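You operate a simulated robot arm through the tools that you are given. There is no shell and no other tool.

Carry out the task below with a simulated two-armed robot. There is one attempt and no reset: what you move stays moved.

JOB
Lap the brass valve disc until the score is gone, then rebuild the check valve.
Fine: stroke it on the lapping plate; disc into its seat, cover on, then open the orange check handle; no drip shows.

The check looks at the end state, three seconds after you hand in, the way a careful person would. Anything else that was tipped, shoved, dropped, spilled or broken makes it a failure. Lids that push on must go on centred and level and be pressed home; caps that screw on are set level and turned clockwise until they are tight.

ROBOT AND FRAMES
Two 7-joint arms with two-finger grippers on one trunk that stands fixed in place. Base frame: the origin is at the foot of the trunk, x ahead of it, y to its left, z up. Readings come in cm, degrees, newtons and seconds.
The left shoulder is at [7.8, 15.1, 98.8], the right one opposite. With the tool pointing down near the work surface each hand reaches from about 32 to 80 cm from the base axis, measured 20 degrees to its own side. Payload 2.54 kg a hand.
The TCP of each hand is the grasp point between the finger pads, 3 cm short of the fingertips. In the tool frame z runs along the fingers and y along their closing line. The gripper opens to 11.6 cm; its body begins 9.5 cm behind the TCP.
Orientation is told as [roll, pitch, yaw] about the base's x, y, z axes, in that order, counted from this pose: with the fingers straight down and closing along the base's y, the tool's x points along the base's -x, its y along +y and its z along -z.

CONTROLS
- The arms move only by the tool play_rows. It takes "left_series", "right_series" or both (then of equal length, played together; a hand with none holds still); each is a list of rows, each an object (a shift or turn left out is 0, a gripper value left out holds the last) with "slide": the shift along the tool's x, y, z in units of 400 mm (1.0 is 400 mm), a list of three; "delta_rot": the turn, a rotation vector about the tool's x, y, z in units of 90 degrees (1.0 is 90 degrees), a list of three; "gripper": the finger opening in cm, from 0 to 11.6. In form: [{"slide": [dx, dy, dz], "delta_rot": [rx, ry, rz], "gripper": gripper}, ...]. A call has 1 to 20 rows; each row is the pose to reach, as a shift and turn from the pose commanded when the call began, along the tool's axes at that moment. A call with a number of a shift or a turn outside -1 to 1 is refused whole. A row lasts 0.2 s, in which the tool goes at most 5 cm and 8.6 degrees; a call with a longer step from one row to the next is refused whole, and so is a gripper value outside its range. Where a pose cannot be reached the arm comes as near as it can. A force on the tool above 40 N (or 10 N above the force at the start of the call, whichever is more), or a blocked arm, ends the call early, and 0.2 s more pass. Each finger travels about 7.2 cm/s and halts on what it meets, pressing with about 32 N; the grip force reading is that of the motor and also rises with nothing between the fingers. The clock runs only during rows and for 0.2 s after the last one: add rows that repeat a pose to give the fingers time. The reply holds the time, the measured pose of the TCP, the force on the tool along the base axes, the opening and the grip force, in the units named above and with some noise, with the torque about the TCP (base axes, N m) and any sound that the robot's microphone picked up.
- Cameras (640 x 400 px; columns grow to the right, rows downward): "scene" is now at [14.62, -5.47, 116.47]; the picture's right is [-0.55, -0.83, 0.00], its down [-0.17, 0.11, -0.98] and it looks along [0.81, -0.54, -0.21] (base axes); focal length 214 px, centre (320, 200). "left" rides on the left gripper at [6.9, 1.5, -12.2] in its tool frame; the picture's right is [-0.21, 0.98, 0.00], its down [-0.83, -0.18, -0.53] and it looks along [-0.52, -0.11, 0.85] (tool axes); focal length 251 px, centre (320, 200). "right" rides on the right gripper at [6.9, -1.5, -12.2] in its tool frame; the picture's right is [0.21, 0.98, 0.00], its down [-0.83, 0.18, -0.53] and it looks along [-0.52, 0.11, 0.85] (tool axes); focal length 251 px, centre (320, 200). There is no depth. A picture from a camera that has moved, and an enlarged one, comes with that camera's place and axes in the base frame and with its lens. The place of the scene camera against the robot may be out by one fixed shift of up to 2.5 cm in any direction.
- grab_frame(camera): a new picture of that camera. It takes no simulated time.
- raise_lower(by): slides the trunk up (or, below 0, down) by that many cm; the arms and the scene camera ride with it, the base frame stays. It gives what a move gives, with no picture.
- aim_head(pan, tilt): turns the head with the scene camera to pan (to the left, within 80 degrees either way) and tilt (down, from -29 to 69), counted from straight ahead of the robot. It gives what a move gives.
- inspect(camera, box): a new picture of the part [left, top, right, bottom] of that camera's present view, enlarged. It takes no simulated time.
- finish_job(): hands the job in; it is judged then, once.

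Nothing tells you positions but the pictures and the camera data. Unless the task says otherwise, let go and move clear before handing in.

The tools are called as a command line: name --argument value ..., lists and objects as JSON in quotes. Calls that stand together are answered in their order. play_rows: Moves the arms, as the interface text tells. Its arguments: {"type":"object","properties":{"left_series":{"type":"array","items":{"type":"object","properties":{"slide":{"type":"array","items":{"type":"number"}},"delta_rot":{"type":"array","items":{"type":"number"}},"gripper":{"type":"number"}}}},"right_series":{"type":"array","items":{"type":"object","properties":{"slide":{"type":"array","items":{"type":"number"}},"delta_rot":{"type":"array","items":{"type":"number"}},"gripper":{"type":"number"}}}}},"required":[]} The other tools are called the same way: raise_lower (by) moves the trunk up or down; aim_head (pan, tilt) turns the head that bears the scene camera; grab_frame (camera) takes a picture; inspect (camera, box) takes an enlarged picture of a part of a camera's view; finish_job () hands the job in.

At the start:

```text
clock: 0.0
left_tcp_pos: [33.08, -4.09, 111.82]
left_tool_rot: [-0.1, 0.1, 0.1]
left_force: [0.5, -0.7, 0.5]
left_moment: [0.0, 0.01, 0.0]
left_grip_width: 11.6
left_grasp_force: 0.1
right_tcp_pos: [41.99, -51.88, 111.89]
right_tool_rot: [-0.1, 0.0, 0.0]
right_force: [0.9, 0.0, -0.4]
right_moment: [0.01, -0.02, -0.03]
right_grip_width: 11.6
right_grasp_force: 0.1
trunk travel left (down, up): [-22.5, 6.4]
head pan, tilt (commanded): [-33.7, 11.9]
```

scene: 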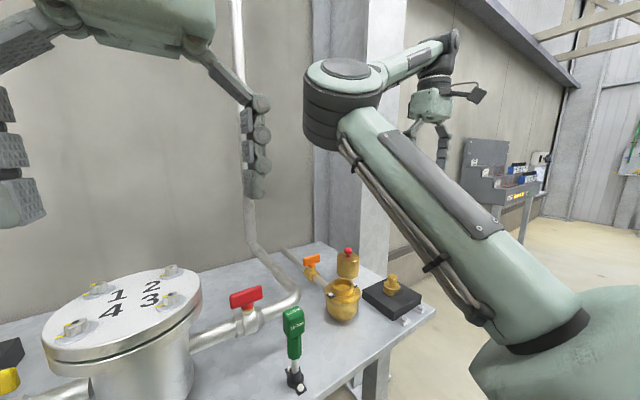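
right: 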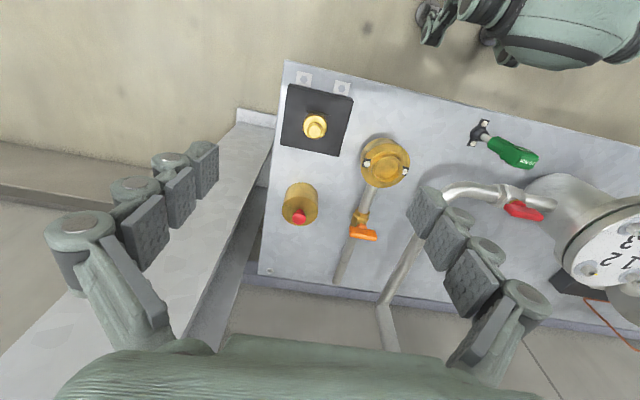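
left: 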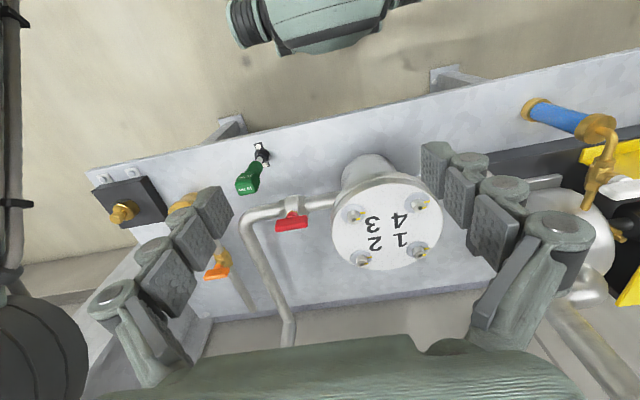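

I see the bench with a lapping plate (black block) carrying the brass disc, the brass valve body, the brass cover with a red knob, and the orange check handle. I'll take closer looks first.

inspect --camera "right" --box '[240, 50, 480, 200]'

inspect --camera "right" --box '[240, 150, 480, 300]'

inspect --camera "scene" --box '[270, 230, 450, 342]'

```text
2.67 times, centred on (360, 125) of right
camera zoom: at [35.08, -53.31, 124.15], right [-0.21, 0.98, 0.0], down [0.83, 0.18, 0.53], along [0.52, 0.11, -0.85], focal length 670 px, centre (213, 400)
```

zoom: 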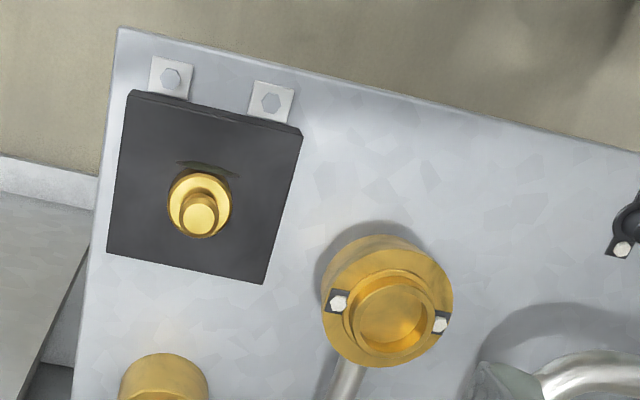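

```text
2.67 times, centred on (360, 225) of right
camera zoom: at [35.08, -53.31, 124.15], right [-0.21, 0.98, 0.0], down [0.83, 0.18, 0.53], along [0.52, 0.11, -0.85], focal length 670 px, centre (213, 133)
```

zoom: 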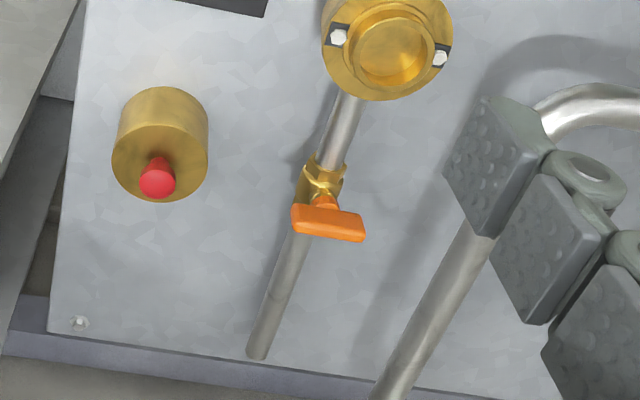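

```text
3.56 times, centred on (360, 286) of scene
camera zoom: at [14.62, -5.47, 116.47], right [-0.55, -0.83, 0.0], down [-0.17, 0.11, -0.98], along [0.81, -0.54, -0.21], focal length 763 px, centre (178, -106)
```

zoom: 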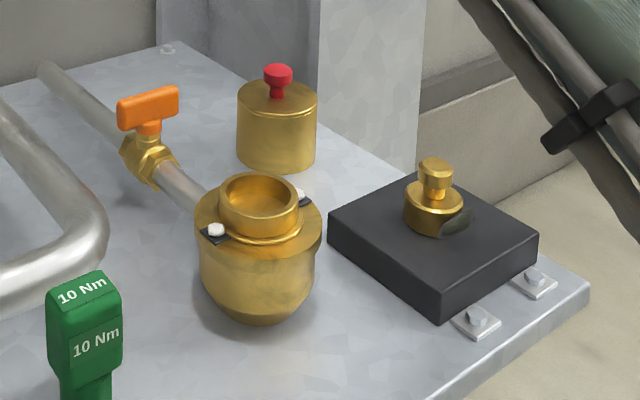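

The key parts lie around x 45–60, y −35 to −60. I'll aim the head at them and move the right hand for a second viewpoint to triangulate.

aim_head --pan -45 --tilt 35

play_rows --right_series '[{"slide": [0.05, 0.1, 0.03]}, {"slide": [0.1, 0.2, 0.06]}, {"slide": [0.15, 0.3, 0.1]}, {"slide": [0.15, 0.3, 0.1]}]'

grab_frame --camera "scene"

grab_frame --camera "right"

```text
clock: 0.9
left_tcp_pos: [33.28, -4.22, 111.63]
left_tool_rot: [0.0, -0.1, 0.3]
left_force: [35.4, -34.4, -16.2]
left_moment: [4.33, 3.34, 1.85]
left_grip_width: 11.62
left_grasp_force: 0.0
right_tcp_pos: [41.87, -51.9, 112.02]
right_tool_rot: [-0.2, 0.0, 0.1]
right_force: [1.0, -0.4, -0.5]
right_moment: [0.03, -0.03, -0.03]
right_grip_width: 11.6
right_grasp_force: 0.0
trunk travel left (down, up): [-22.5, 6.4]
head pan, tilt (commanded): [-45.0, 35.0]
```

```text
clock: 1.6
left_tcp_pos: [33.66, -2.98, 111.46]
left_tool_rot: [2.3, -0.1, 1.1]
left_force: [3.4, 18.4, -20.1]
left_moment: [1.85, 0.99, 1.83]
left_grip_width: 8.59
left_grasp_force: 0.0
right_tcp_pos: [36.95, -44.11, 108.84]
right_tool_rot: [0.8, 0.2, -1.0]
right_force: [0.5, 0.0, -0.6]
right_moment: [0.05, 0.02, 0.01]
right_grip_width: 11.6
right_grasp_force: 0.1
trunk travel left (down, up): [-22.5, 6.4]
head pan, tilt (commanded): [-45.0, 35.0]
stopped in row 3 (left hand): the force on the tool passed its limit at 81 N (the readings are from after the stop); the commanded pose is now the measured one
```

```text
taken
camera scene: at [14.22, -5.97, 114.49], right [-0.61, -0.79, 0.0], down [-0.32, 0.25, -0.91], along [0.73, -0.55, -0.41], focal length 214 px, centre (320, 200)
```

scene: 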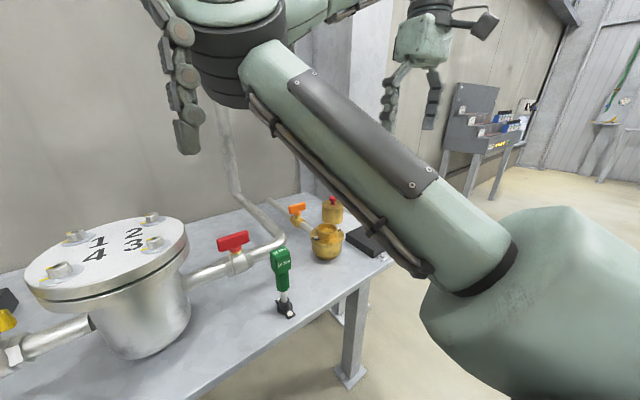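

```text
taken
camera right: at [30.26, -45.57, 121.04], right [-0.2, 0.98, 0.01], down [0.83, 0.16, 0.53], along [0.52, 0.12, -0.85], focal length 251 px, centre (320, 200)
```

right: 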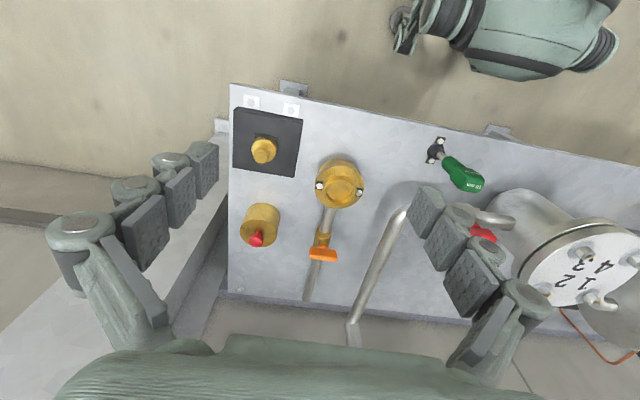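

The left hand registered a contact — the left hand is too near the head or the right elbow. I'll look at it before moving it away.

grab_frame --camera "left"

inspect --camera "scene" --box '[100, 0, 340, 150]'

```text
taken
camera left: at [26.51, -2.02, 123.76], right [0.19, 0.98, 0.04], down [0.83, -0.18, 0.53], along [0.52, -0.07, -0.85], focal length 251 px, centre (320, 200)
```

left: 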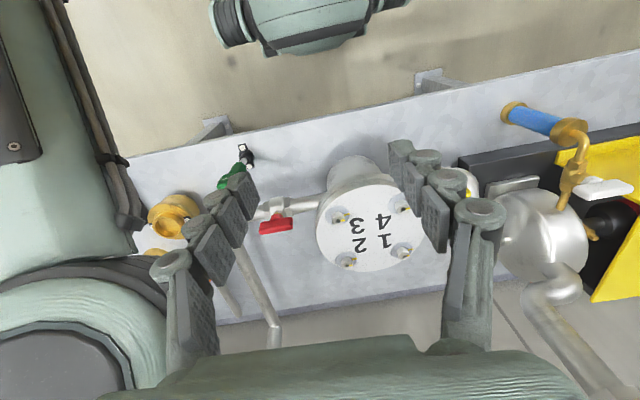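

```text
2.67 times, centred on (220, 75) of scene
camera zoom: at [14.22, -5.97, 114.49], right [-0.61, -0.79, 0.0], down [-0.32, 0.25, -0.91], along [0.73, -0.55, -0.41], focal length 572 px, centre (587, 533)
```

zoom: 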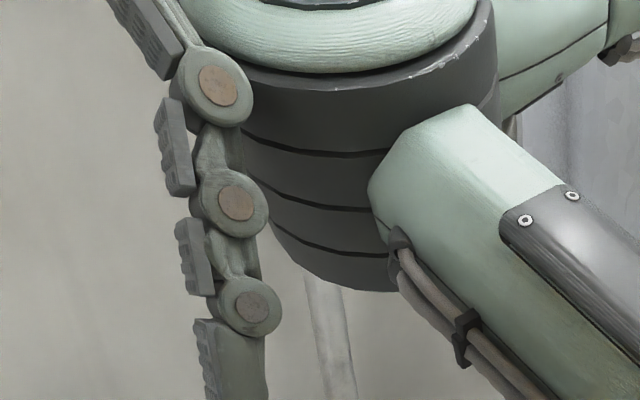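

The right elbow pushed on the left fingers. I'll move the left hand away to the left, clear of the right elbow and the head.

play_rows --left_series '[{"slide": [0, 0.08, 0]}, {"slide": [0, 0.2, 0]}, {"slide": [0, 0.32, 0]}, {"slide": [0, 0.44, 0]}, {"slide": [0, 0.56, 0]}, {"slide": [0, 0.65, 0]}, {"slide": [0, 0.65, 0]}, {"slide": [0, 0.65, 0]}]'

aim_head --pan -45 --tilt 35

grab_frame --camera "scene"

```text
clock: 1.9
left_tcp_pos: [33.94, -2.16, 110.77]
left_tool_rot: [2.2, 0.0, 1.9]
left_force: [19.3, -23.0, -31.1]
left_moment: [4.88, 0.91, 3.17]
left_grip_width: 9.8
left_grasp_force: 0.0
right_tcp_pos: [37.15, -43.7, 108.93]
right_tool_rot: [0.6, 0.0, -0.8]
right_force: [0.0, 0.4, -0.8]
right_moment: [-0.01, 0.04, -0.01]
right_grip_width: 11.6
right_grasp_force: 0.0
trunk travel left (down, up): [-22.5, 6.4]
head pan, tilt (commanded): [-45.0, 35.0]
stopped in row 1 (left hand): the force on the tool passed its limit at 52 N (the readings are from after the stop); the commanded pose is now the measured one
```

```text
clock: 2.5
left_tcp_pos: [33.78, -2.07, 111.01]
left_tool_rot: [2.3, 0.0, 1.7]
left_force: [25.3, -31.3, -42.2]
left_moment: [6.46, 2.03, 2.98]
left_grip_width: 9.68
left_grasp_force: 0.0
right_tcp_pos: [37.16, -43.76, 109.05]
right_tool_rot: [0.6, -0.2, -0.7]
right_force: [0.8, -0.4, 0.3]
right_moment: [-0.02, 0.03, 0.0]
right_grip_width: 11.61
right_grasp_force: 0.0
trunk travel left (down, up): [-22.5, 6.4]
head pan, tilt (commanded): [-45.0, 35.0]
```

```text
taken
camera scene: at [14.4, -5.54, 114.22], right [-0.57, -0.82, 0.0], down [-0.36, 0.25, -0.9], along [0.74, -0.51, -0.43], focal length 214 px, centre (320, 200)
```

scene: 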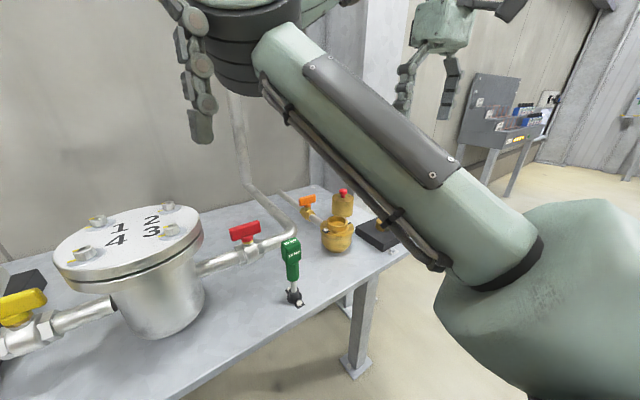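

The head itself is pressing on the left wrist, so I'll turn the head back to where it was free first.

aim_head --pan -33.7 --tilt 11.9

grab_frame --camera "scene"

```text
clock: 3.4
left_tcp_pos: [33.55, -1.9, 111.52]
left_tool_rot: [1.7, -0.3, 1.2]
left_force: [-2.2, 29.5, -3.6]
left_moment: [-1.5, -0.14, -0.07]
left_grip_width: 9.6
left_grasp_force: 0.0
right_tcp_pos: [37.13, -43.74, 109.03]
right_tool_rot: [0.5, -0.1, -0.7]
right_force: [0.3, -0.9, -0.4]
right_moment: [-0.02, 0.02, -0.01]
right_grip_width: 11.58
right_grasp_force: 0.0
trunk travel left (down, up): [-22.5, 6.4]
head pan, tilt (commanded): [-33.7, 11.9]
```

```text
taken
camera scene: at [14.61, -5.48, 116.46], right [-0.56, -0.83, 0.0], down [-0.17, 0.11, -0.98], along [0.81, -0.54, -0.21], focal length 214 px, centre (320, 200)
```

scene: 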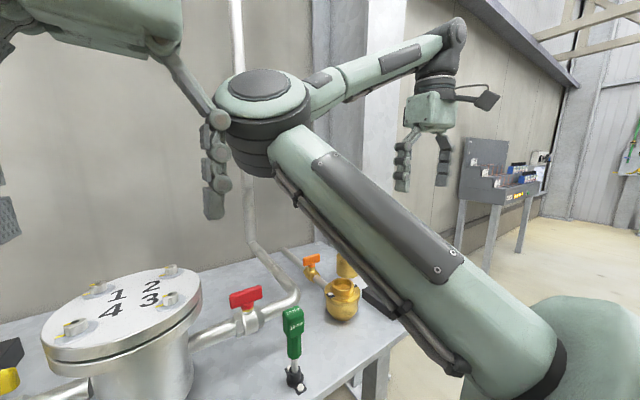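

play_rows --left_series '[{"slide": [-0.03, 0.04, 0], "gripper": 9}, {"slide": [-0.08, 0.12, 0]}, {"slide": [-0.13, 0.22, 0]}, {"slide": [-0.15, 0.34, 0]}, {"slide": [-0.15, 0.46, 0]}, {"slide": [-0.15, 0.57, 0]}, {"slide": [-0.15, 0.62, 0]}, {"slide": [-0.15, 0.62, 0]}, {"slide": [-0.15, 0.62, 0]}]'

grab_frame --camera "scene"

grab_frame --camera "left"

```text
clock: 5.3
left_tcp_pos: [38.98, 22.78, 112.2]
left_tool_rot: [1.8, -0.1, 1.4]
left_force: [0.1, -1.0, -0.2]
left_moment: [0.01, 0.01, -0.02]
left_grip_width: 8.98
left_grasp_force: 0.1
right_tcp_pos: [37.14, -43.63, 109.1]
right_tool_rot: [0.5, 0.0, -0.6]
right_force: [-0.4, -0.4, -0.1]
right_moment: [0.01, -0.03, 0.0]
right_grip_width: 11.58
right_grasp_force: 0.1
trunk travel left (down, up): [-22.5, 6.4]
head pan, tilt (commanded): [-33.7, 11.9]
```

```text
taken
camera scene: at [14.61, -5.47, 116.47], right [-0.55, -0.83, 0.0], down [-0.17, 0.11, -0.98], along [0.81, -0.54, -0.21], focal length 214 px, centre (320, 200)
```

scene: 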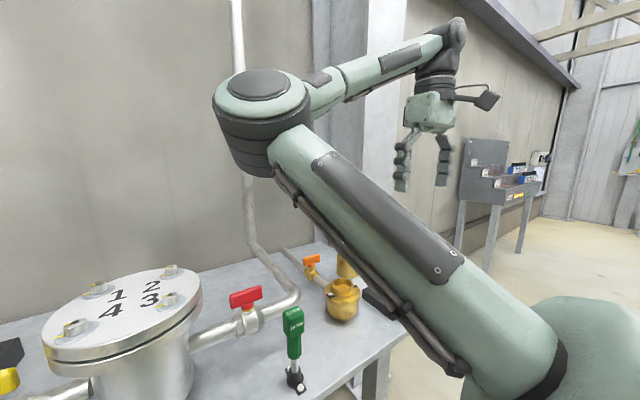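

```text
taken
camera left: at [32.02, 23.67, 124.48], right [0.19, 0.98, 0.03], down [0.83, -0.18, 0.53], along [0.53, -0.08, -0.85], focal length 251 px, centre (320, 200)
```

left: 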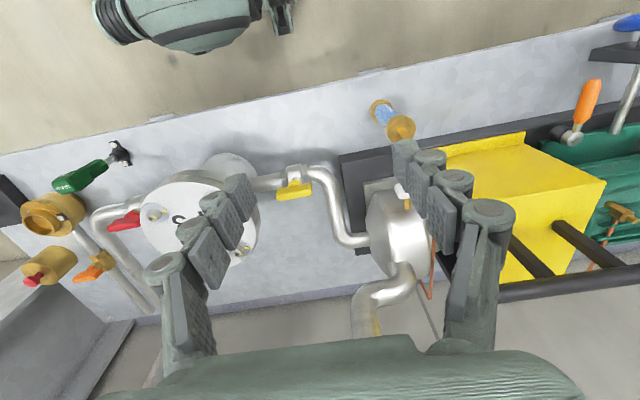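

Both hands are free now. I'll retake enlarged pictures from the right hand's present place for triangulation.

aim_head --pan -45 --tilt 30

inspect --camera "right" --box '[210, 70, 450, 220]'

inspect --camera "right" --box '[210, 150, 450, 300]'

grab_frame --camera "scene"

```text
clock: 6.2
left_tcp_pos: [39.06, 22.62, 112.26]
left_tool_rot: [1.8, -0.1, 1.2]
left_force: [0.7, 0.4, 0.8]
left_moment: [-0.03, 0.0, -0.01]
left_grip_width: 9.0
left_grasp_force: 0.1
right_tcp_pos: [37.08, -43.76, 109.09]
right_tool_rot: [0.5, -0.1, -0.6]
right_force: [-0.8, 0.1, 0.6]
right_moment: [-0.02, 0.01, 0.01]
right_grip_width: 11.61
right_grasp_force: 0.2
trunk travel left (down, up): [-22.5, 6.4]
head pan, tilt (commanded): [-45.0, 30.0]
```

```text
2.67 times, centred on (330, 145) of right
camera zoom: at [30.3, -45.22, 121.28], right [-0.2, 0.98, 0.01], down [0.83, 0.17, 0.54], along [0.52, 0.12, -0.84], focal length 670 px, centre (293, 347)
```

zoom: 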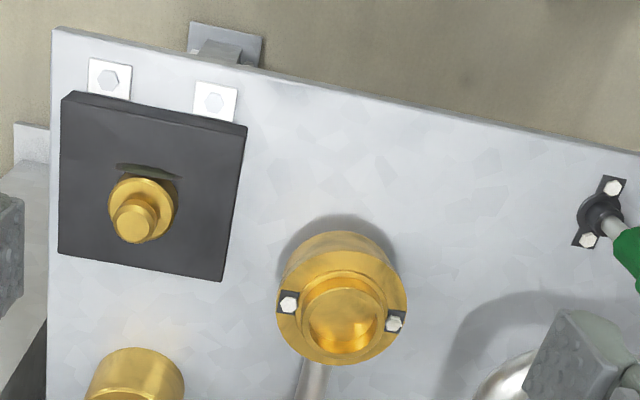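

```text
2.67 times, centred on (330, 225) of right
camera zoom: at [30.3, -45.22, 121.28], right [-0.2, 0.98, 0.01], down [0.83, 0.17, 0.54], along [0.52, 0.12, -0.84], focal length 670 px, centre (293, 133)
```

zoom: 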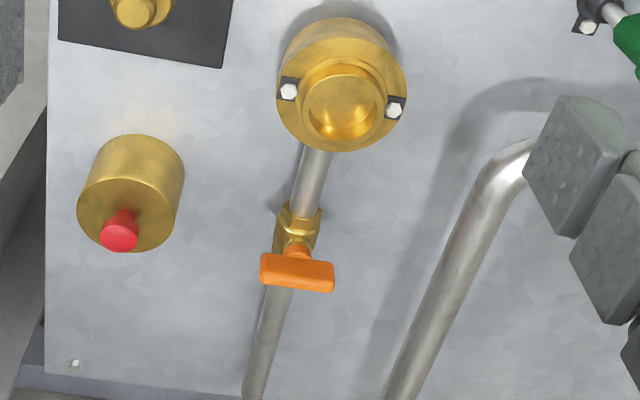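

```text
taken
camera scene: at [13.26, -6.69, 113.55], right [-0.71, -0.71, 0.0], down [-0.35, 0.35, -0.87], along [0.61, -0.61, -0.5], focal length 214 px, centre (320, 200)
```

scene: 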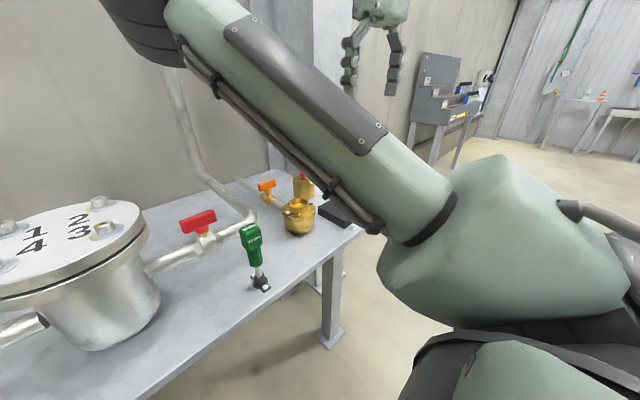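

I have rough positions (valve neck ≈[52.3,−36.5,80], disc knob ≈[48.3,−51.5,80], cover ≈[66.5,−51,82], orange handle ≈[68,−36.5,81]). Next I lower the right hand for closer views of the valve.

play_rows --right_series '[{"slide": [-0.03, 0.02, 0.09], "delta_rot": [0.006, 0, -0.007]}, {"slide": [-0.06, 0.05, 0.18], "delta_rot": [0.006, 0, -0.007]}, {"slide": [-0.1, 0.075, 0.27], "delta_rot": [0.006, 0, -0.007]}, {"slide": [-0.125, 0.0925, 0.35], "delta_rot": [0.006, 0, -0.007]}, {"slide": [-0.125, 0.0925, 0.35], "delta_rot": [0.006, 0, -0.007]}, {"slide": [-0.125, 0.0925, 0.35], "delta_rot": [0.006, 0, -0.007]}]'

grab_frame --camera "right"

inspect --camera "right" --box '[200, 80, 440, 230]'

grab_frame --camera "scene"

```text
clock: 7.6
left_tcp_pos: [39.1, 22.56, 112.2]
left_tool_rot: [1.7, -0.1, 1.3]
left_force: [-0.1, -0.1, 0.5]
left_moment: [-0.04, -0.02, 0.02]
left_grip_width: 9.0
left_grasp_force: 0.0
right_tcp_pos: [42.2, -39.96, 94.74]
right_tool_rot: [-0.1, -0.1, -0.1]
right_force: [0.0, 0.7, -0.4]
right_moment: [0.04, 0.02, 0.0]
right_grip_width: 11.61
right_grasp_force: 0.0
trunk travel left (down, up): [-22.5, 6.4]
head pan, tilt (commanded): [-45.0, 30.0]
```

```text
taken
camera right: at [35.4, -41.43, 107.1], right [-0.21, 0.98, 0.0], down [0.82, 0.18, 0.54], along [0.52, 0.11, -0.84], focal length 251 px, centre (320, 200)
```

right: 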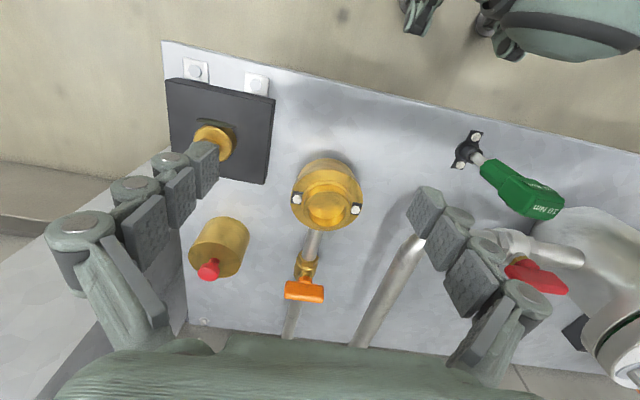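

```text
2.67 times, centred on (320, 155) of right
camera zoom: at [35.4, -41.43, 107.1], right [-0.21, 0.98, 0.0], down [0.82, 0.18, 0.54], along [0.52, 0.11, -0.84], focal length 670 px, centre (320, 320)
```

zoom: 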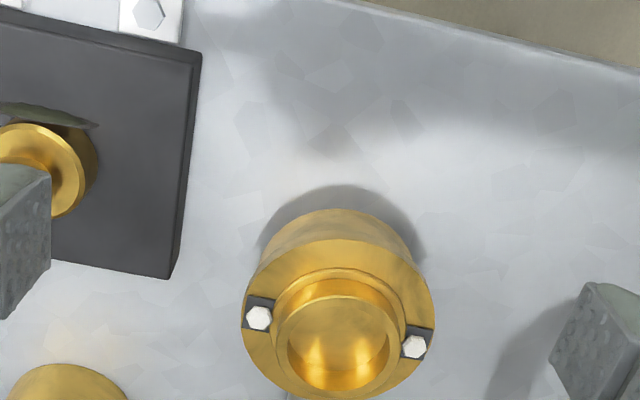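

```text
taken
camera scene: at [13.25, -6.7, 113.54], right [-0.71, -0.71, 0.0], down [-0.35, 0.35, -0.87], along [0.61, -0.61, -0.5], focal length 214 px, centre (320, 200)
```

scene: 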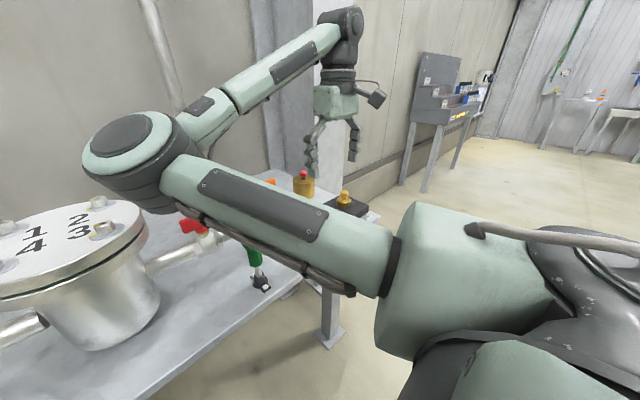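

The right elbow is swinging in close above the flanged vessel, so I'll raise the trunk to give it clearance, then look again.

raise_lower --by 6.3

aim_head --pan -30 --tilt 35

grab_frame --camera "scene"

grab_frame --camera "left"

```text
clock: 8.6
left_tcp_pos: [39.08, 22.55, 118.51]
left_tool_rot: [1.8, -0.1, 1.2]
left_force: [0.3, 0.6, 0.0]
left_moment: [0.02, 0.03, -0.02]
left_grip_width: 8.99
left_grasp_force: 0.1
right_tcp_pos: [42.22, -40.04, 101.17]
right_tool_rot: [-0.1, -0.2, 0.1]
right_force: [-0.2, 0.7, 0.2]
right_moment: [-0.01, 0.01, -0.01]
right_grip_width: 11.59
right_grasp_force: 0.1
trunk travel left (down, up): [-28.8, 0.1]
head pan, tilt (commanded): [-45.0, 30.0]
```

```text
clock: 9.4
left_tcp_pos: [39.02, 22.57, 118.5]
left_tool_rot: [1.8, -0.1, 1.3]
left_force: [0.0, 0.3, 0.2]
left_moment: [0.01, 0.02, 0.01]
left_grip_width: 8.99
left_grasp_force: 0.1
right_tcp_pos: [42.17, -39.93, 101.16]
right_tool_rot: [-0.1, 0.0, 0.0]
right_force: [0.2, -0.1, -0.2]
right_moment: [-0.01, 0.0, 0.01]
right_grip_width: 11.6
right_grasp_force: 0.1
trunk travel left (down, up): [-28.8, 0.1]
head pan, tilt (commanded): [-30.0, 35.0]
```

```text
taken
camera scene: at [14.49, -4.71, 119.07], right [-0.5, -0.87, 0.0], down [-0.5, 0.29, -0.82], along [0.71, -0.41, -0.57], focal length 214 px, centre (320, 200)
```

scene: 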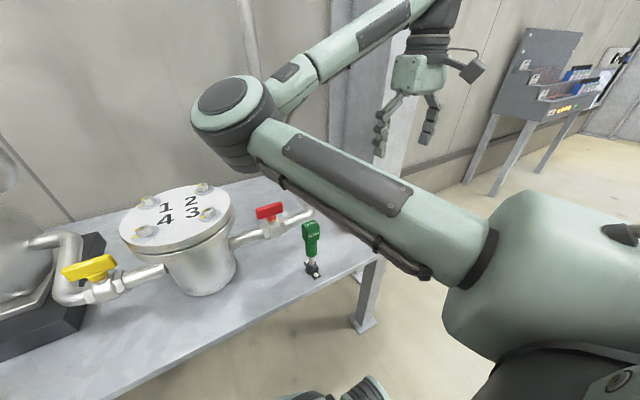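

```text
taken
camera left: at [32.03, 23.64, 130.78], right [0.19, 0.98, 0.03], down [0.83, -0.18, 0.53], along [0.53, -0.08, -0.85], focal length 251 px, centre (320, 200)
```

left: 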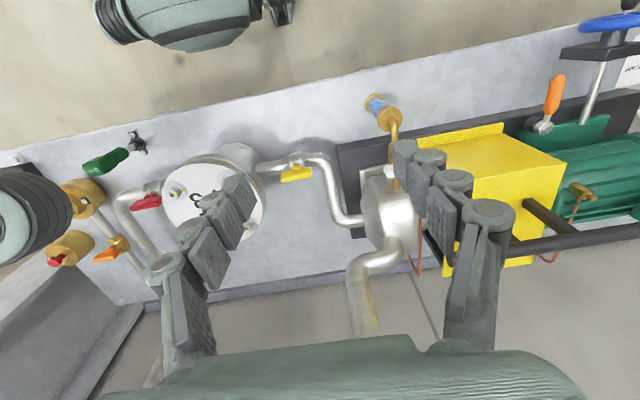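

The elbow now has good clearance. I'll move the right hand above the disc on the lapping plate and look closely.

play_rows --right_series '[{"slide": [-0.04, -0.08, 0.03], "gripper": 5}, {"slide": [-0.08, -0.16, 0.07]}, {"slide": [-0.12, -0.23, 0.11]}, {"slide": [-0.1525, -0.2875, 0.155]}, {"slide": [-0.1525, -0.2875, 0.155]}, {"slide": [-0.1525, -0.2875, 0.155]}]'

grab_frame --camera "right"

inspect --camera "right" --box '[220, 50, 420, 175]'

grab_frame --camera "scene"

```text
clock: 10.8
left_tcp_pos: [39.08, 22.68, 118.64]
left_tool_rot: [1.8, -0.1, 1.3]
left_force: [-0.1, 0.0, 0.3]
left_moment: [0.01, -0.02, -0.02]
left_grip_width: 9.0
left_grasp_force: 0.0
right_tcp_pos: [48.1, -51.73, 94.84]
right_tool_rot: [0.0, -0.1, 0.0]
right_force: [-0.8, 0.1, 0.9]
right_moment: [0.02, -0.01, 0.0]
right_grip_width: 5.0
right_grasp_force: 0.0
trunk travel left (down, up): [-28.8, 0.1]
head pan, tilt (commanded): [-30.0, 35.0]
```

```text
taken
camera right: at [41.25, -53.16, 107.11], right [-0.21, 0.98, 0.0], down [0.82, 0.18, 0.54], along [0.52, 0.11, -0.84], focal length 251 px, centre (320, 200)
```

right: 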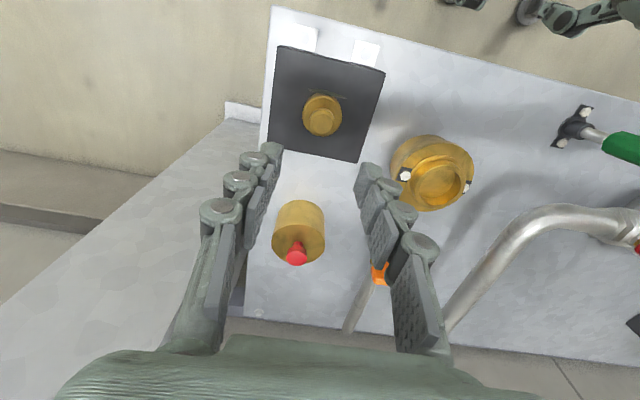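

```text
3.20 times, centred on (320, 112) of right
camera zoom: at [41.25, -53.16, 107.11], right [-0.21, 0.98, 0.0], down [0.82, 0.18, 0.54], along [0.52, 0.11, -0.84], focal length 805 px, centre (320, 480)
```

zoom: 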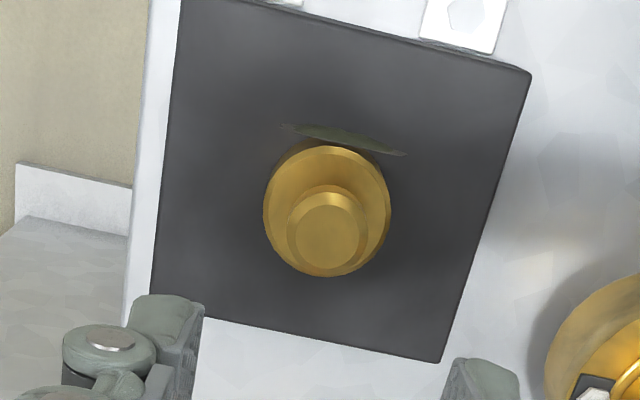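

```text
taken
camera scene: at [14.49, -4.71, 119.06], right [-0.5, -0.87, 0.0], down [-0.5, 0.29, -0.82], along [0.71, -0.41, -0.57], focal length 214 px, centre (320, 200)
```

scene: 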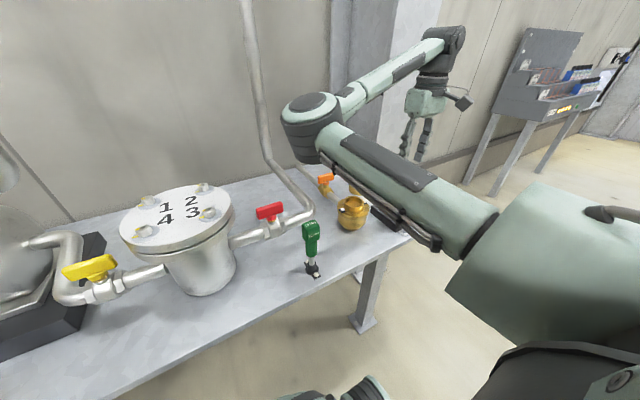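

The lapping plate spans about x 42.8–53.4, y −57.5 to −45.4, top z≈75.8, with the disc near its centre (knob top z≈80.2). I'll descend part way above the knob to check alignment.

play_rows --right_series '[{"slide": [-0.0075, 0.006, 0.09], "gripper": 5}, {"slide": [-0.0075, 0.006, 0.18]}, {"slide": [-0.0075, 0.006, 0.26]}, {"slide": [-0.0075, 0.006, 0.26]}, {"slide": [-0.0075, 0.006, 0.26]}]'

grab_frame --camera "right"

inspect --camera "right" --box '[220, 90, 420, 215]'

grab_frame --camera "scene"

```text
clock: 12.0
left_tcp_pos: [39.19, 22.6, 118.47]
left_tool_rot: [1.8, 0.0, 1.3]
left_force: [0.8, -0.6, -0.1]
left_moment: [-0.01, 0.03, 0.0]
left_grip_width: 8.99
left_grasp_force: 0.1
right_tcp_pos: [48.6, -51.29, 84.69]
right_tool_rot: [-0.1, -0.2, 0.1]
right_force: [-0.3, -0.4, 0.3]
right_moment: [-0.06, 0.03, 0.03]
right_grip_width: 5.01
right_grasp_force: 0.1
trunk travel left (down, up): [-28.8, 0.1]
head pan, tilt (commanded): [-30.0, 35.0]
```

```text
taken
camera right: at [41.69, -52.76, 96.99], right [-0.21, 0.98, 0.0], down [0.82, 0.18, 0.54], along [0.52, 0.11, -0.84], focal length 251 px, centre (320, 200)
```

right: 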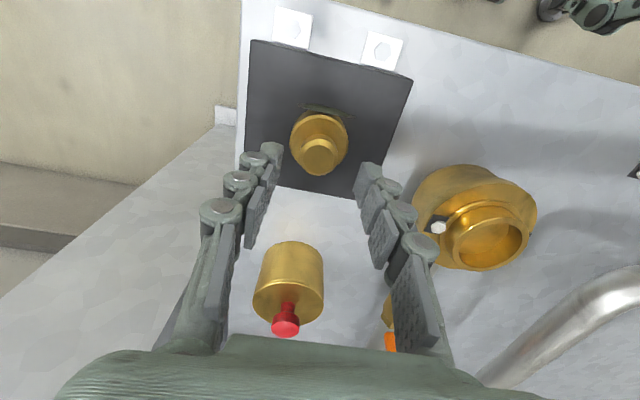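

```text
3.20 times, centred on (320, 152) of right
camera zoom: at [41.69, -52.76, 96.99], right [-0.21, 0.98, 0.0], down [0.82, 0.18, 0.54], along [0.52, 0.11, -0.84], focal length 805 px, centre (320, 352)
```

zoom: 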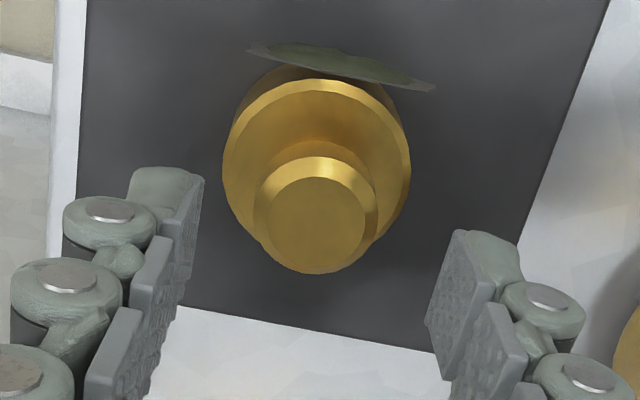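

```text
taken
camera scene: at [14.49, -4.71, 119.06], right [-0.5, -0.87, 0.0], down [-0.5, 0.29, -0.82], along [0.71, -0.41, -0.57], focal length 214 px, centre (320, 200)
```

scene: 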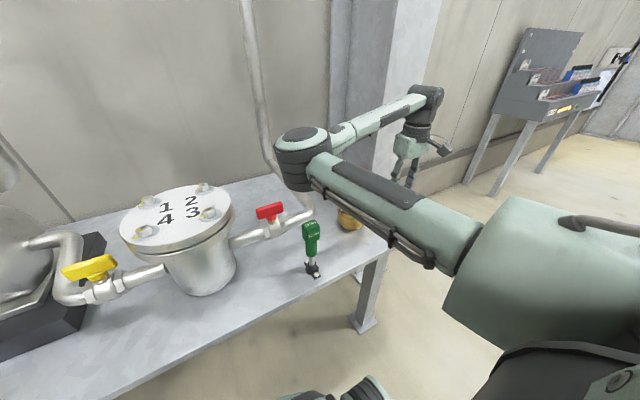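

The knob is nicely under the TCP. I'll go down to grip height and close.

play_rows --right_series '[{"slide": [0.001, -0.002, 0.04], "gripper": 5}, {"slide": [0.001, -0.002, 0.075]}, {"slide": [0.001, -0.002, 0.093]}, {"slide": [0.001, -0.002, 0.093]}]'

inspect --camera "right" --box '[220, 100, 420, 225]'

```text
clock: 13.0
left_tcp_pos: [38.93, 22.75, 118.43]
left_tool_rot: [1.8, -0.1, 1.3]
left_force: [0.1, -0.1, -0.6]
left_moment: [-0.01, -0.02, -0.02]
left_grip_width: 8.98
left_grasp_force: 0.1
right_tcp_pos: [48.65, -51.56, 80.92]
right_tool_rot: [-0.1, -0.1, 0.0]
right_force: [0.2, -0.4, 0.2]
right_moment: [0.0, -0.02, 0.01]
right_grip_width: 5.01
right_grasp_force: 0.1
trunk travel left (down, up): [-28.8, 0.1]
head pan, tilt (commanded): [-30.0, 35.0]
```

```text
3.20 times, centred on (320, 162) of right
camera zoom: at [41.78, -52.91, 93.11], right [-0.21, 0.98, 0.0], down [0.82, 0.18, 0.54], along [0.52, 0.11, -0.84], focal length 805 px, centre (320, 320)
```

zoom: 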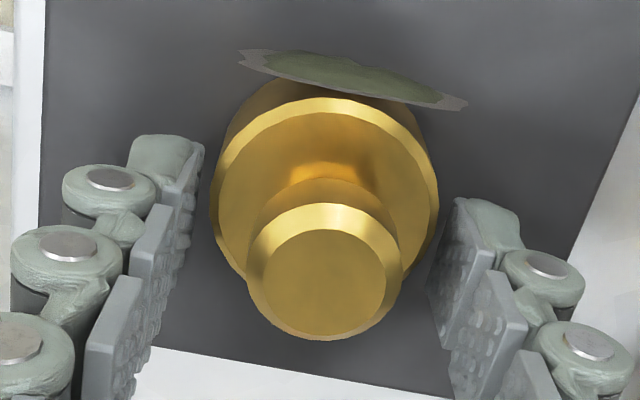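

play_rows --right_series '[{"slide": [0.001, 0, 0.006], "gripper": 5}, {"slide": [0.001, 0, 0.006], "gripper": 1.5}, {"slide": [0.001, 0, 0.006], "gripper": 1.5}, {"slide": [0.001, 0, 0.006], "gripper": 1.5}, {"slide": [0.001, 0, 0.006], "gripper": 1.5}]'

inspect --camera "right" --box '[220, 100, 420, 225]'

```text
clock: 14.2
left_tcp_pos: [39.03, 22.71, 118.46]
left_tool_rot: [1.8, -0.1, 1.4]
left_force: [-0.4, -0.9, -0.1]
left_moment: [-0.03, -0.02, 0.0]
left_grip_width: 9.02
left_grasp_force: 0.0
right_tcp_pos: [48.5, -51.45, 80.72]
right_tool_rot: [-0.1, -0.1, 0.0]
right_force: [0.6, 0.6, 0.8]
right_moment: [0.03, 0.0, 0.0]
right_grip_width: 4.3
right_grasp_force: 31.9
trunk travel left (down, up): [-28.8, 0.1]
head pan, tilt (commanded): [-30.0, 35.0]
```

```text
3.20 times, centred on (320, 162) of right
camera zoom: at [41.75, -52.94, 92.89], right [-0.21, 0.98, 0.0], down [0.82, 0.18, 0.54], along [0.52, 0.11, -0.84], focal length 805 px, centre (320, 320)
```

zoom: 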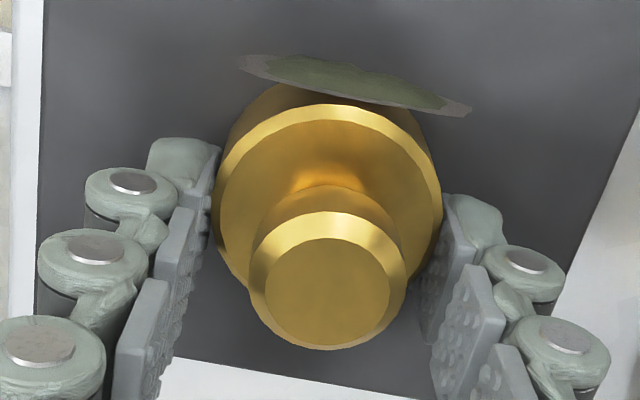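

The fingers closed on the disc's rim (4.3 cm), lower than I want. I'll open, rise a little and grip the knob instead.

play_rows --right_series '[{"slide": [0, 0, 0], "gripper": 5}, {"slide": [0, 0, -0.018], "gripper": 5}, {"slide": [0, 0, -0.018], "gripper": 1.5}, {"slide": [0, 0, -0.018], "gripper": 1.5}, {"slide": [0, 0, -0.018], "gripper": 1.5}, {"slide": [0, 0, -0.018], "gripper": 1.5}]'

inspect --camera "right" --box '[220, 100, 420, 225]'

```text
clock: 15.6
left_tcp_pos: [39.03, 22.71, 118.6]
left_tool_rot: [1.8, -0.1, 1.3]
left_force: [-0.3, 0.0, -0.2]
left_moment: [-0.02, 0.0, 0.0]
left_grip_width: 9.0
left_grasp_force: 0.0
right_tcp_pos: [48.58, -51.39, 81.39]
right_tool_rot: [-0.1, -0.1, 0.0]
right_force: [-1.2, 0.0, 1.1]
right_moment: [0.01, 0.01, -0.03]
right_grip_width: 4.27
right_grasp_force: 32.1
trunk travel left (down, up): [-28.8, 0.1]
head pan, tilt (commanded): [-30.0, 35.0]
```

```text
3.20 times, centred on (320, 162) of right
camera zoom: at [41.74, -52.88, 93.61], right [-0.21, 0.98, 0.0], down [0.82, 0.18, 0.54], along [0.52, 0.11, -0.84], focal length 805 px, centre (320, 320)
```

zoom: 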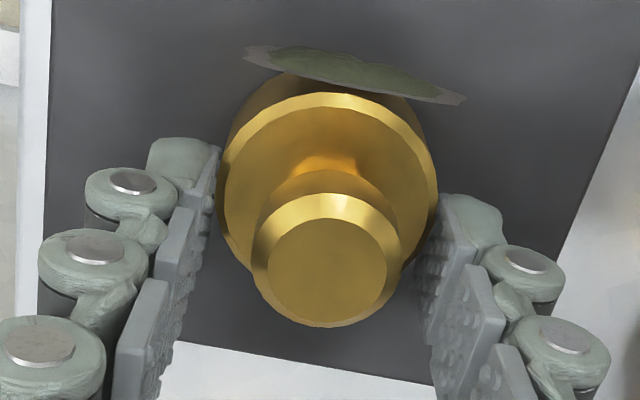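

By the scale change between views the disc top is nearer z≈78.5 and the knob top ≈81.5, so I need to sit higher. Opening, rising about 1 cm and re-gripping on the knob.

play_rows --right_series '[{"slide": [0, 0, 0], "gripper": 5}, {"slide": [0.01, 0, -0.024], "gripper": 5}, {"slide": [0.01, 0, -0.024], "gripper": 5}, {"slide": [0.01, 0, -0.024], "gripper": 1.5}, {"slide": [0.01, 0, -0.024], "gripper": 1.5}, {"slide": [0.01, 0, -0.024], "gripper": 1.5}, {"slide": [0.01, 0, -0.024], "gripper": 1.5}]'

inspect --camera "right" --box '[220, 100, 420, 225]'

```text
clock: 17.2
left_tcp_pos: [39.08, 22.6, 118.46]
left_tool_rot: [1.8, 0.0, 1.3]
left_force: [-0.4, -0.3, -0.3]
left_moment: [-0.01, 0.01, 0.0]
left_grip_width: 8.99
left_grasp_force: 0.1
right_tcp_pos: [48.19, -51.37, 82.38]
right_tool_rot: [-0.1, -0.1, 0.0]
right_force: [-0.8, 0.5, 0.8]
right_moment: [-0.03, 0.04, -0.02]
right_grip_width: 2.45
right_grasp_force: 31.7
trunk travel left (down, up): [-28.8, 0.1]
head pan, tilt (commanded): [-30.0, 35.0]
```

```text
3.20 times, centred on (320, 162) of right
camera zoom: at [41.34, -52.91, 94.52], right [-0.21, 0.98, 0.0], down [0.82, 0.18, 0.54], along [0.52, 0.11, -0.84], focal length 805 px, centre (320, 320)
```

zoom: 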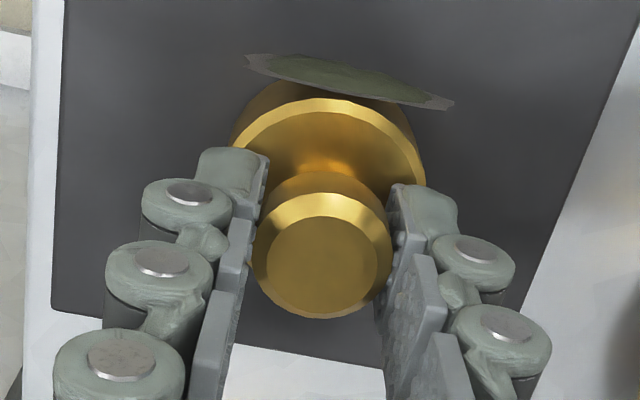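

Now the knob is gripped (2.45 cm). I'll press down very lightly and test a short stroke while watching the force.

play_rows --right_series '[{"slide": [0, 0, 0.005]}, {"slide": [0, 0, 0.005]}, {"slide": [-0.02, 0, 0.005]}, {"slide": [-0.04, 0, 0.005]}, {"slide": [-0.02, 0, 0.005]}, {"slide": [0, 0, 0.005]}, {"slide": [0.02, 0, 0.005]}, {"slide": [0.04, 0, 0.005]}, {"slide": [0.02, 0, 0.005]}, {"slide": [0, 0, 0.005]}]'

inspect --camera "right" --box '[220, 100, 420, 225]'

```text
clock: 19.4
left_tcp_pos: [38.86, 22.77, 118.44]
left_tool_rot: [1.6, -0.2, 1.2]
left_force: [0.8, 0.0, 0.0]
left_moment: [0.03, -0.01, 0.01]
left_grip_width: 9.03
left_grasp_force: 0.1
right_tcp_pos: [47.96, -51.38, 82.29]
right_tool_rot: [-0.2, -0.1, -0.1]
right_force: [-5.5, -1.1, 15.5]
right_moment: [-0.04, 0.33, -0.05]
right_grip_width: 2.45
right_grasp_force: 32.3
trunk travel left (down, up): [-28.8, 0.1]
head pan, tilt (commanded): [-30.0, 35.0]
```

```text
3.20 times, centred on (320, 162) of right
camera zoom: at [41.18, -52.79, 94.51], right [-0.21, 0.98, 0.0], down [0.82, 0.18, 0.54], along [0.52, 0.11, -0.84], focal length 805 px, centre (320, 320)
```

zoom: 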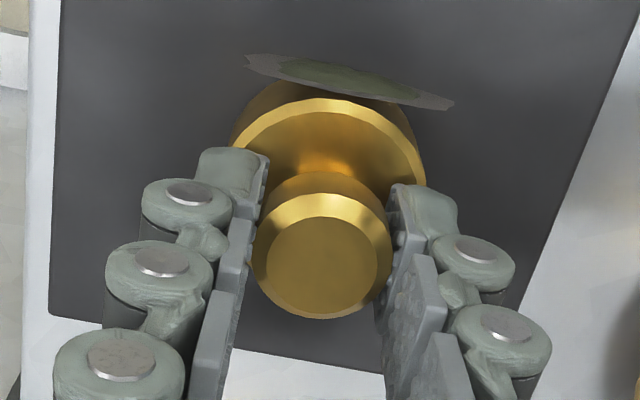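

Pressing gives about 15 N, a good lapping load. I'll run a set of longer strokes along x, staying on the plate.

play_rows --right_series '[{"slide": [0.025, 0, 0]}, {"slide": [0.05, 0, 0]}, {"slide": [0.025, 0, 0]}, {"slide": [0, 0, 0]}, {"slide": [-0.025, 0, 0]}, {"slide": [-0.05, 0, 0]}, {"slide": [-0.025, 0, 0]}, {"slide": [0, 0, 0]}, {"slide": [0.025, 0, 0]}, {"slide": [0.05, 0, 0]}, {"slide": [0.025, 0, 0]}, {"slide": [0, 0, 0]}, {"slide": [-0.025, 0, 0]}, {"slide": [-0.05, 0, 0]}, {"slide": [-0.025, 0, 0]}, {"slide": [0, 0, 0]}]'

inspect --camera "right" --box '[220, 80, 420, 205]'

```text
clock: 22.8
left_tcp_pos: [38.97, 22.81, 118.59]
left_tool_rot: [1.7, -0.2, 1.3]
left_force: [0.6, -0.2, -0.1]
left_moment: [-0.01, 0.0, 0.02]
left_grip_width: 8.98
left_grasp_force: 0.0
right_tcp_pos: [48.06, -51.28, 82.28]
right_tool_rot: [-0.2, -0.2, 0.1]
right_force: [6.4, -1.1, 15.8]
right_moment: [-0.01, -0.17, 0.02]
right_grip_width: 2.45
right_grasp_force: 31.8
trunk travel left (down, up): [-28.8, 0.1]
head pan, tilt (commanded): [-30.0, 35.0]
```

```text
3.20 times, centred on (320, 142) of right
camera zoom: at [41.3, -52.74, 94.46], right [-0.22, 0.98, 0.0], down [0.82, 0.18, 0.54], along [0.53, 0.11, -0.84], focal length 805 px, centre (320, 384)
```

zoom: 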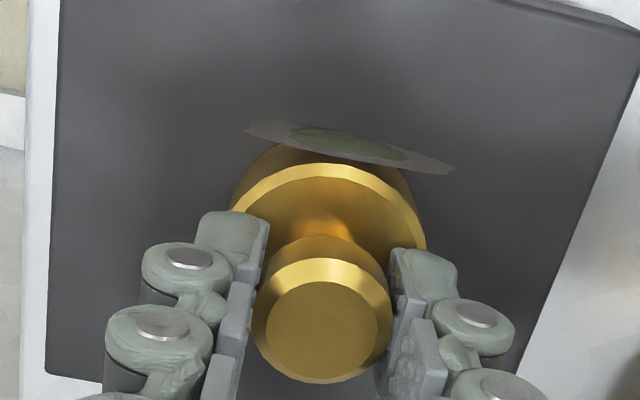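

The dark mark behind the disc is shrinking as I stroke. I'll continue with more strokes and stop displaced to see what belongs to the disc and what to the plate.

play_rows --right_series '[{"slide": [0.025, 0, 0]}, {"slide": [0.05, 0, 0]}, {"slide": [0.025, 0, 0]}, {"slide": [0, 0, 0]}, {"slide": [-0.025, 0, 0]}, {"slide": [-0.05, 0, 0]}, {"slide": [-0.025, 0, 0]}, {"slide": [0, 0, 0]}, {"slide": [0.025, 0, 0]}, {"slide": [0.05, 0, 0]}, {"slide": [0.025, 0, 0]}, {"slide": [0, 0, 0]}, {"slide": [-0.025, 0, 0]}, {"slide": [-0.05, 0, 0]}, {"slide": [-0.05, 0, 0]}]'

inspect --camera "right" --box '[220, 60, 420, 185]'

```text
clock: 26.0
left_tcp_pos: [38.95, 22.65, 118.5]
left_tool_rot: [1.8, -0.2, 1.3]
left_force: [-0.4, -0.3, -0.3]
left_moment: [-0.02, 0.02, 0.02]
left_grip_width: 9.03
left_grasp_force: 0.0
right_tcp_pos: [50.14, -51.31, 82.23]
right_tool_rot: [-0.1, -0.1, 0.0]
right_force: [-3.3, 0.3, 8.0]
right_moment: [-0.01, 0.11, -0.02]
right_grip_width: 2.44
right_grasp_force: 31.8
trunk travel left (down, up): [-28.8, 0.1]
head pan, tilt (commanded): [-30.0, 35.0]
```

```text
3.20 times, centred on (320, 122) of right
camera zoom: at [43.29, -52.81, 94.45], right [-0.21, 0.98, 0.0], down [0.82, 0.18, 0.54], along [0.52, 0.11, -0.84], focal length 805 px, centre (320, 448)
```

zoom: 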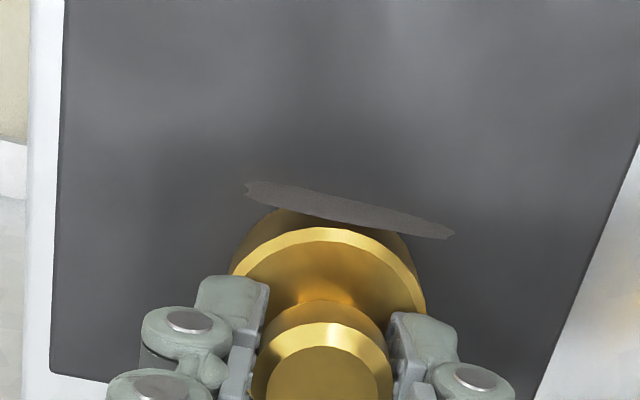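

The mark travels with the disc: it is the score, and it is fading. I'll keep stroking.

play_rows --right_series '[{"slide": [0.025, 0, 0]}, {"slide": [0.05, 0, 0]}, {"slide": [0.075, 0, 0]}, {"slide": [0.1, 0, 0]}, {"slide": [0.075, 0, 0]}, {"slide": [0.05, 0, 0]}, {"slide": [0.025, 0, 0]}, {"slide": [0, 0, 0]}, {"slide": [0.025, 0, 0]}, {"slide": [0.05, 0, 0]}, {"slide": [0.075, 0, 0]}, {"slide": [0.1, 0, 0]}, {"slide": [0.075, 0, 0]}, {"slide": [0.05, 0, 0]}, {"slide": [0.025, 0, 0]}, {"slide": [0, 0, 0]}, {"slide": [0, 0, 0]}]'

inspect --camera "right" --box '[220, 60, 420, 185]'

```text
clock: 29.6
left_tcp_pos: [38.92, 22.69, 118.45]
left_tool_rot: [1.7, 0.0, 1.3]
left_force: [1.1, 0.0, -0.1]
left_moment: [0.02, -0.03, -0.01]
left_grip_width: 9.0
left_grasp_force: 0.0
right_tcp_pos: [50.03, -51.54, 82.14]
right_tool_rot: [-0.1, -0.2, 0.0]
right_force: [-1.7, 0.0, 3.0]
right_moment: [0.03, 0.09, -0.04]
right_grip_width: 2.42
right_grasp_force: 31.5
trunk travel left (down, up): [-28.8, 0.1]
head pan, tilt (commanded): [-30.0, 35.0]
```

```text
3.20 times, centred on (320, 122) of right
camera zoom: at [43.15, -52.92, 94.44], right [-0.21, 0.98, 0.0], down [0.82, 0.18, 0.54], along [0.52, 0.11, -0.84], focal length 805 px, centre (320, 448)
```

zoom: 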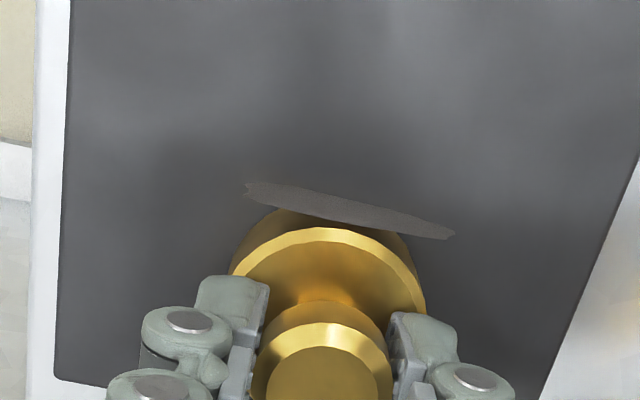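

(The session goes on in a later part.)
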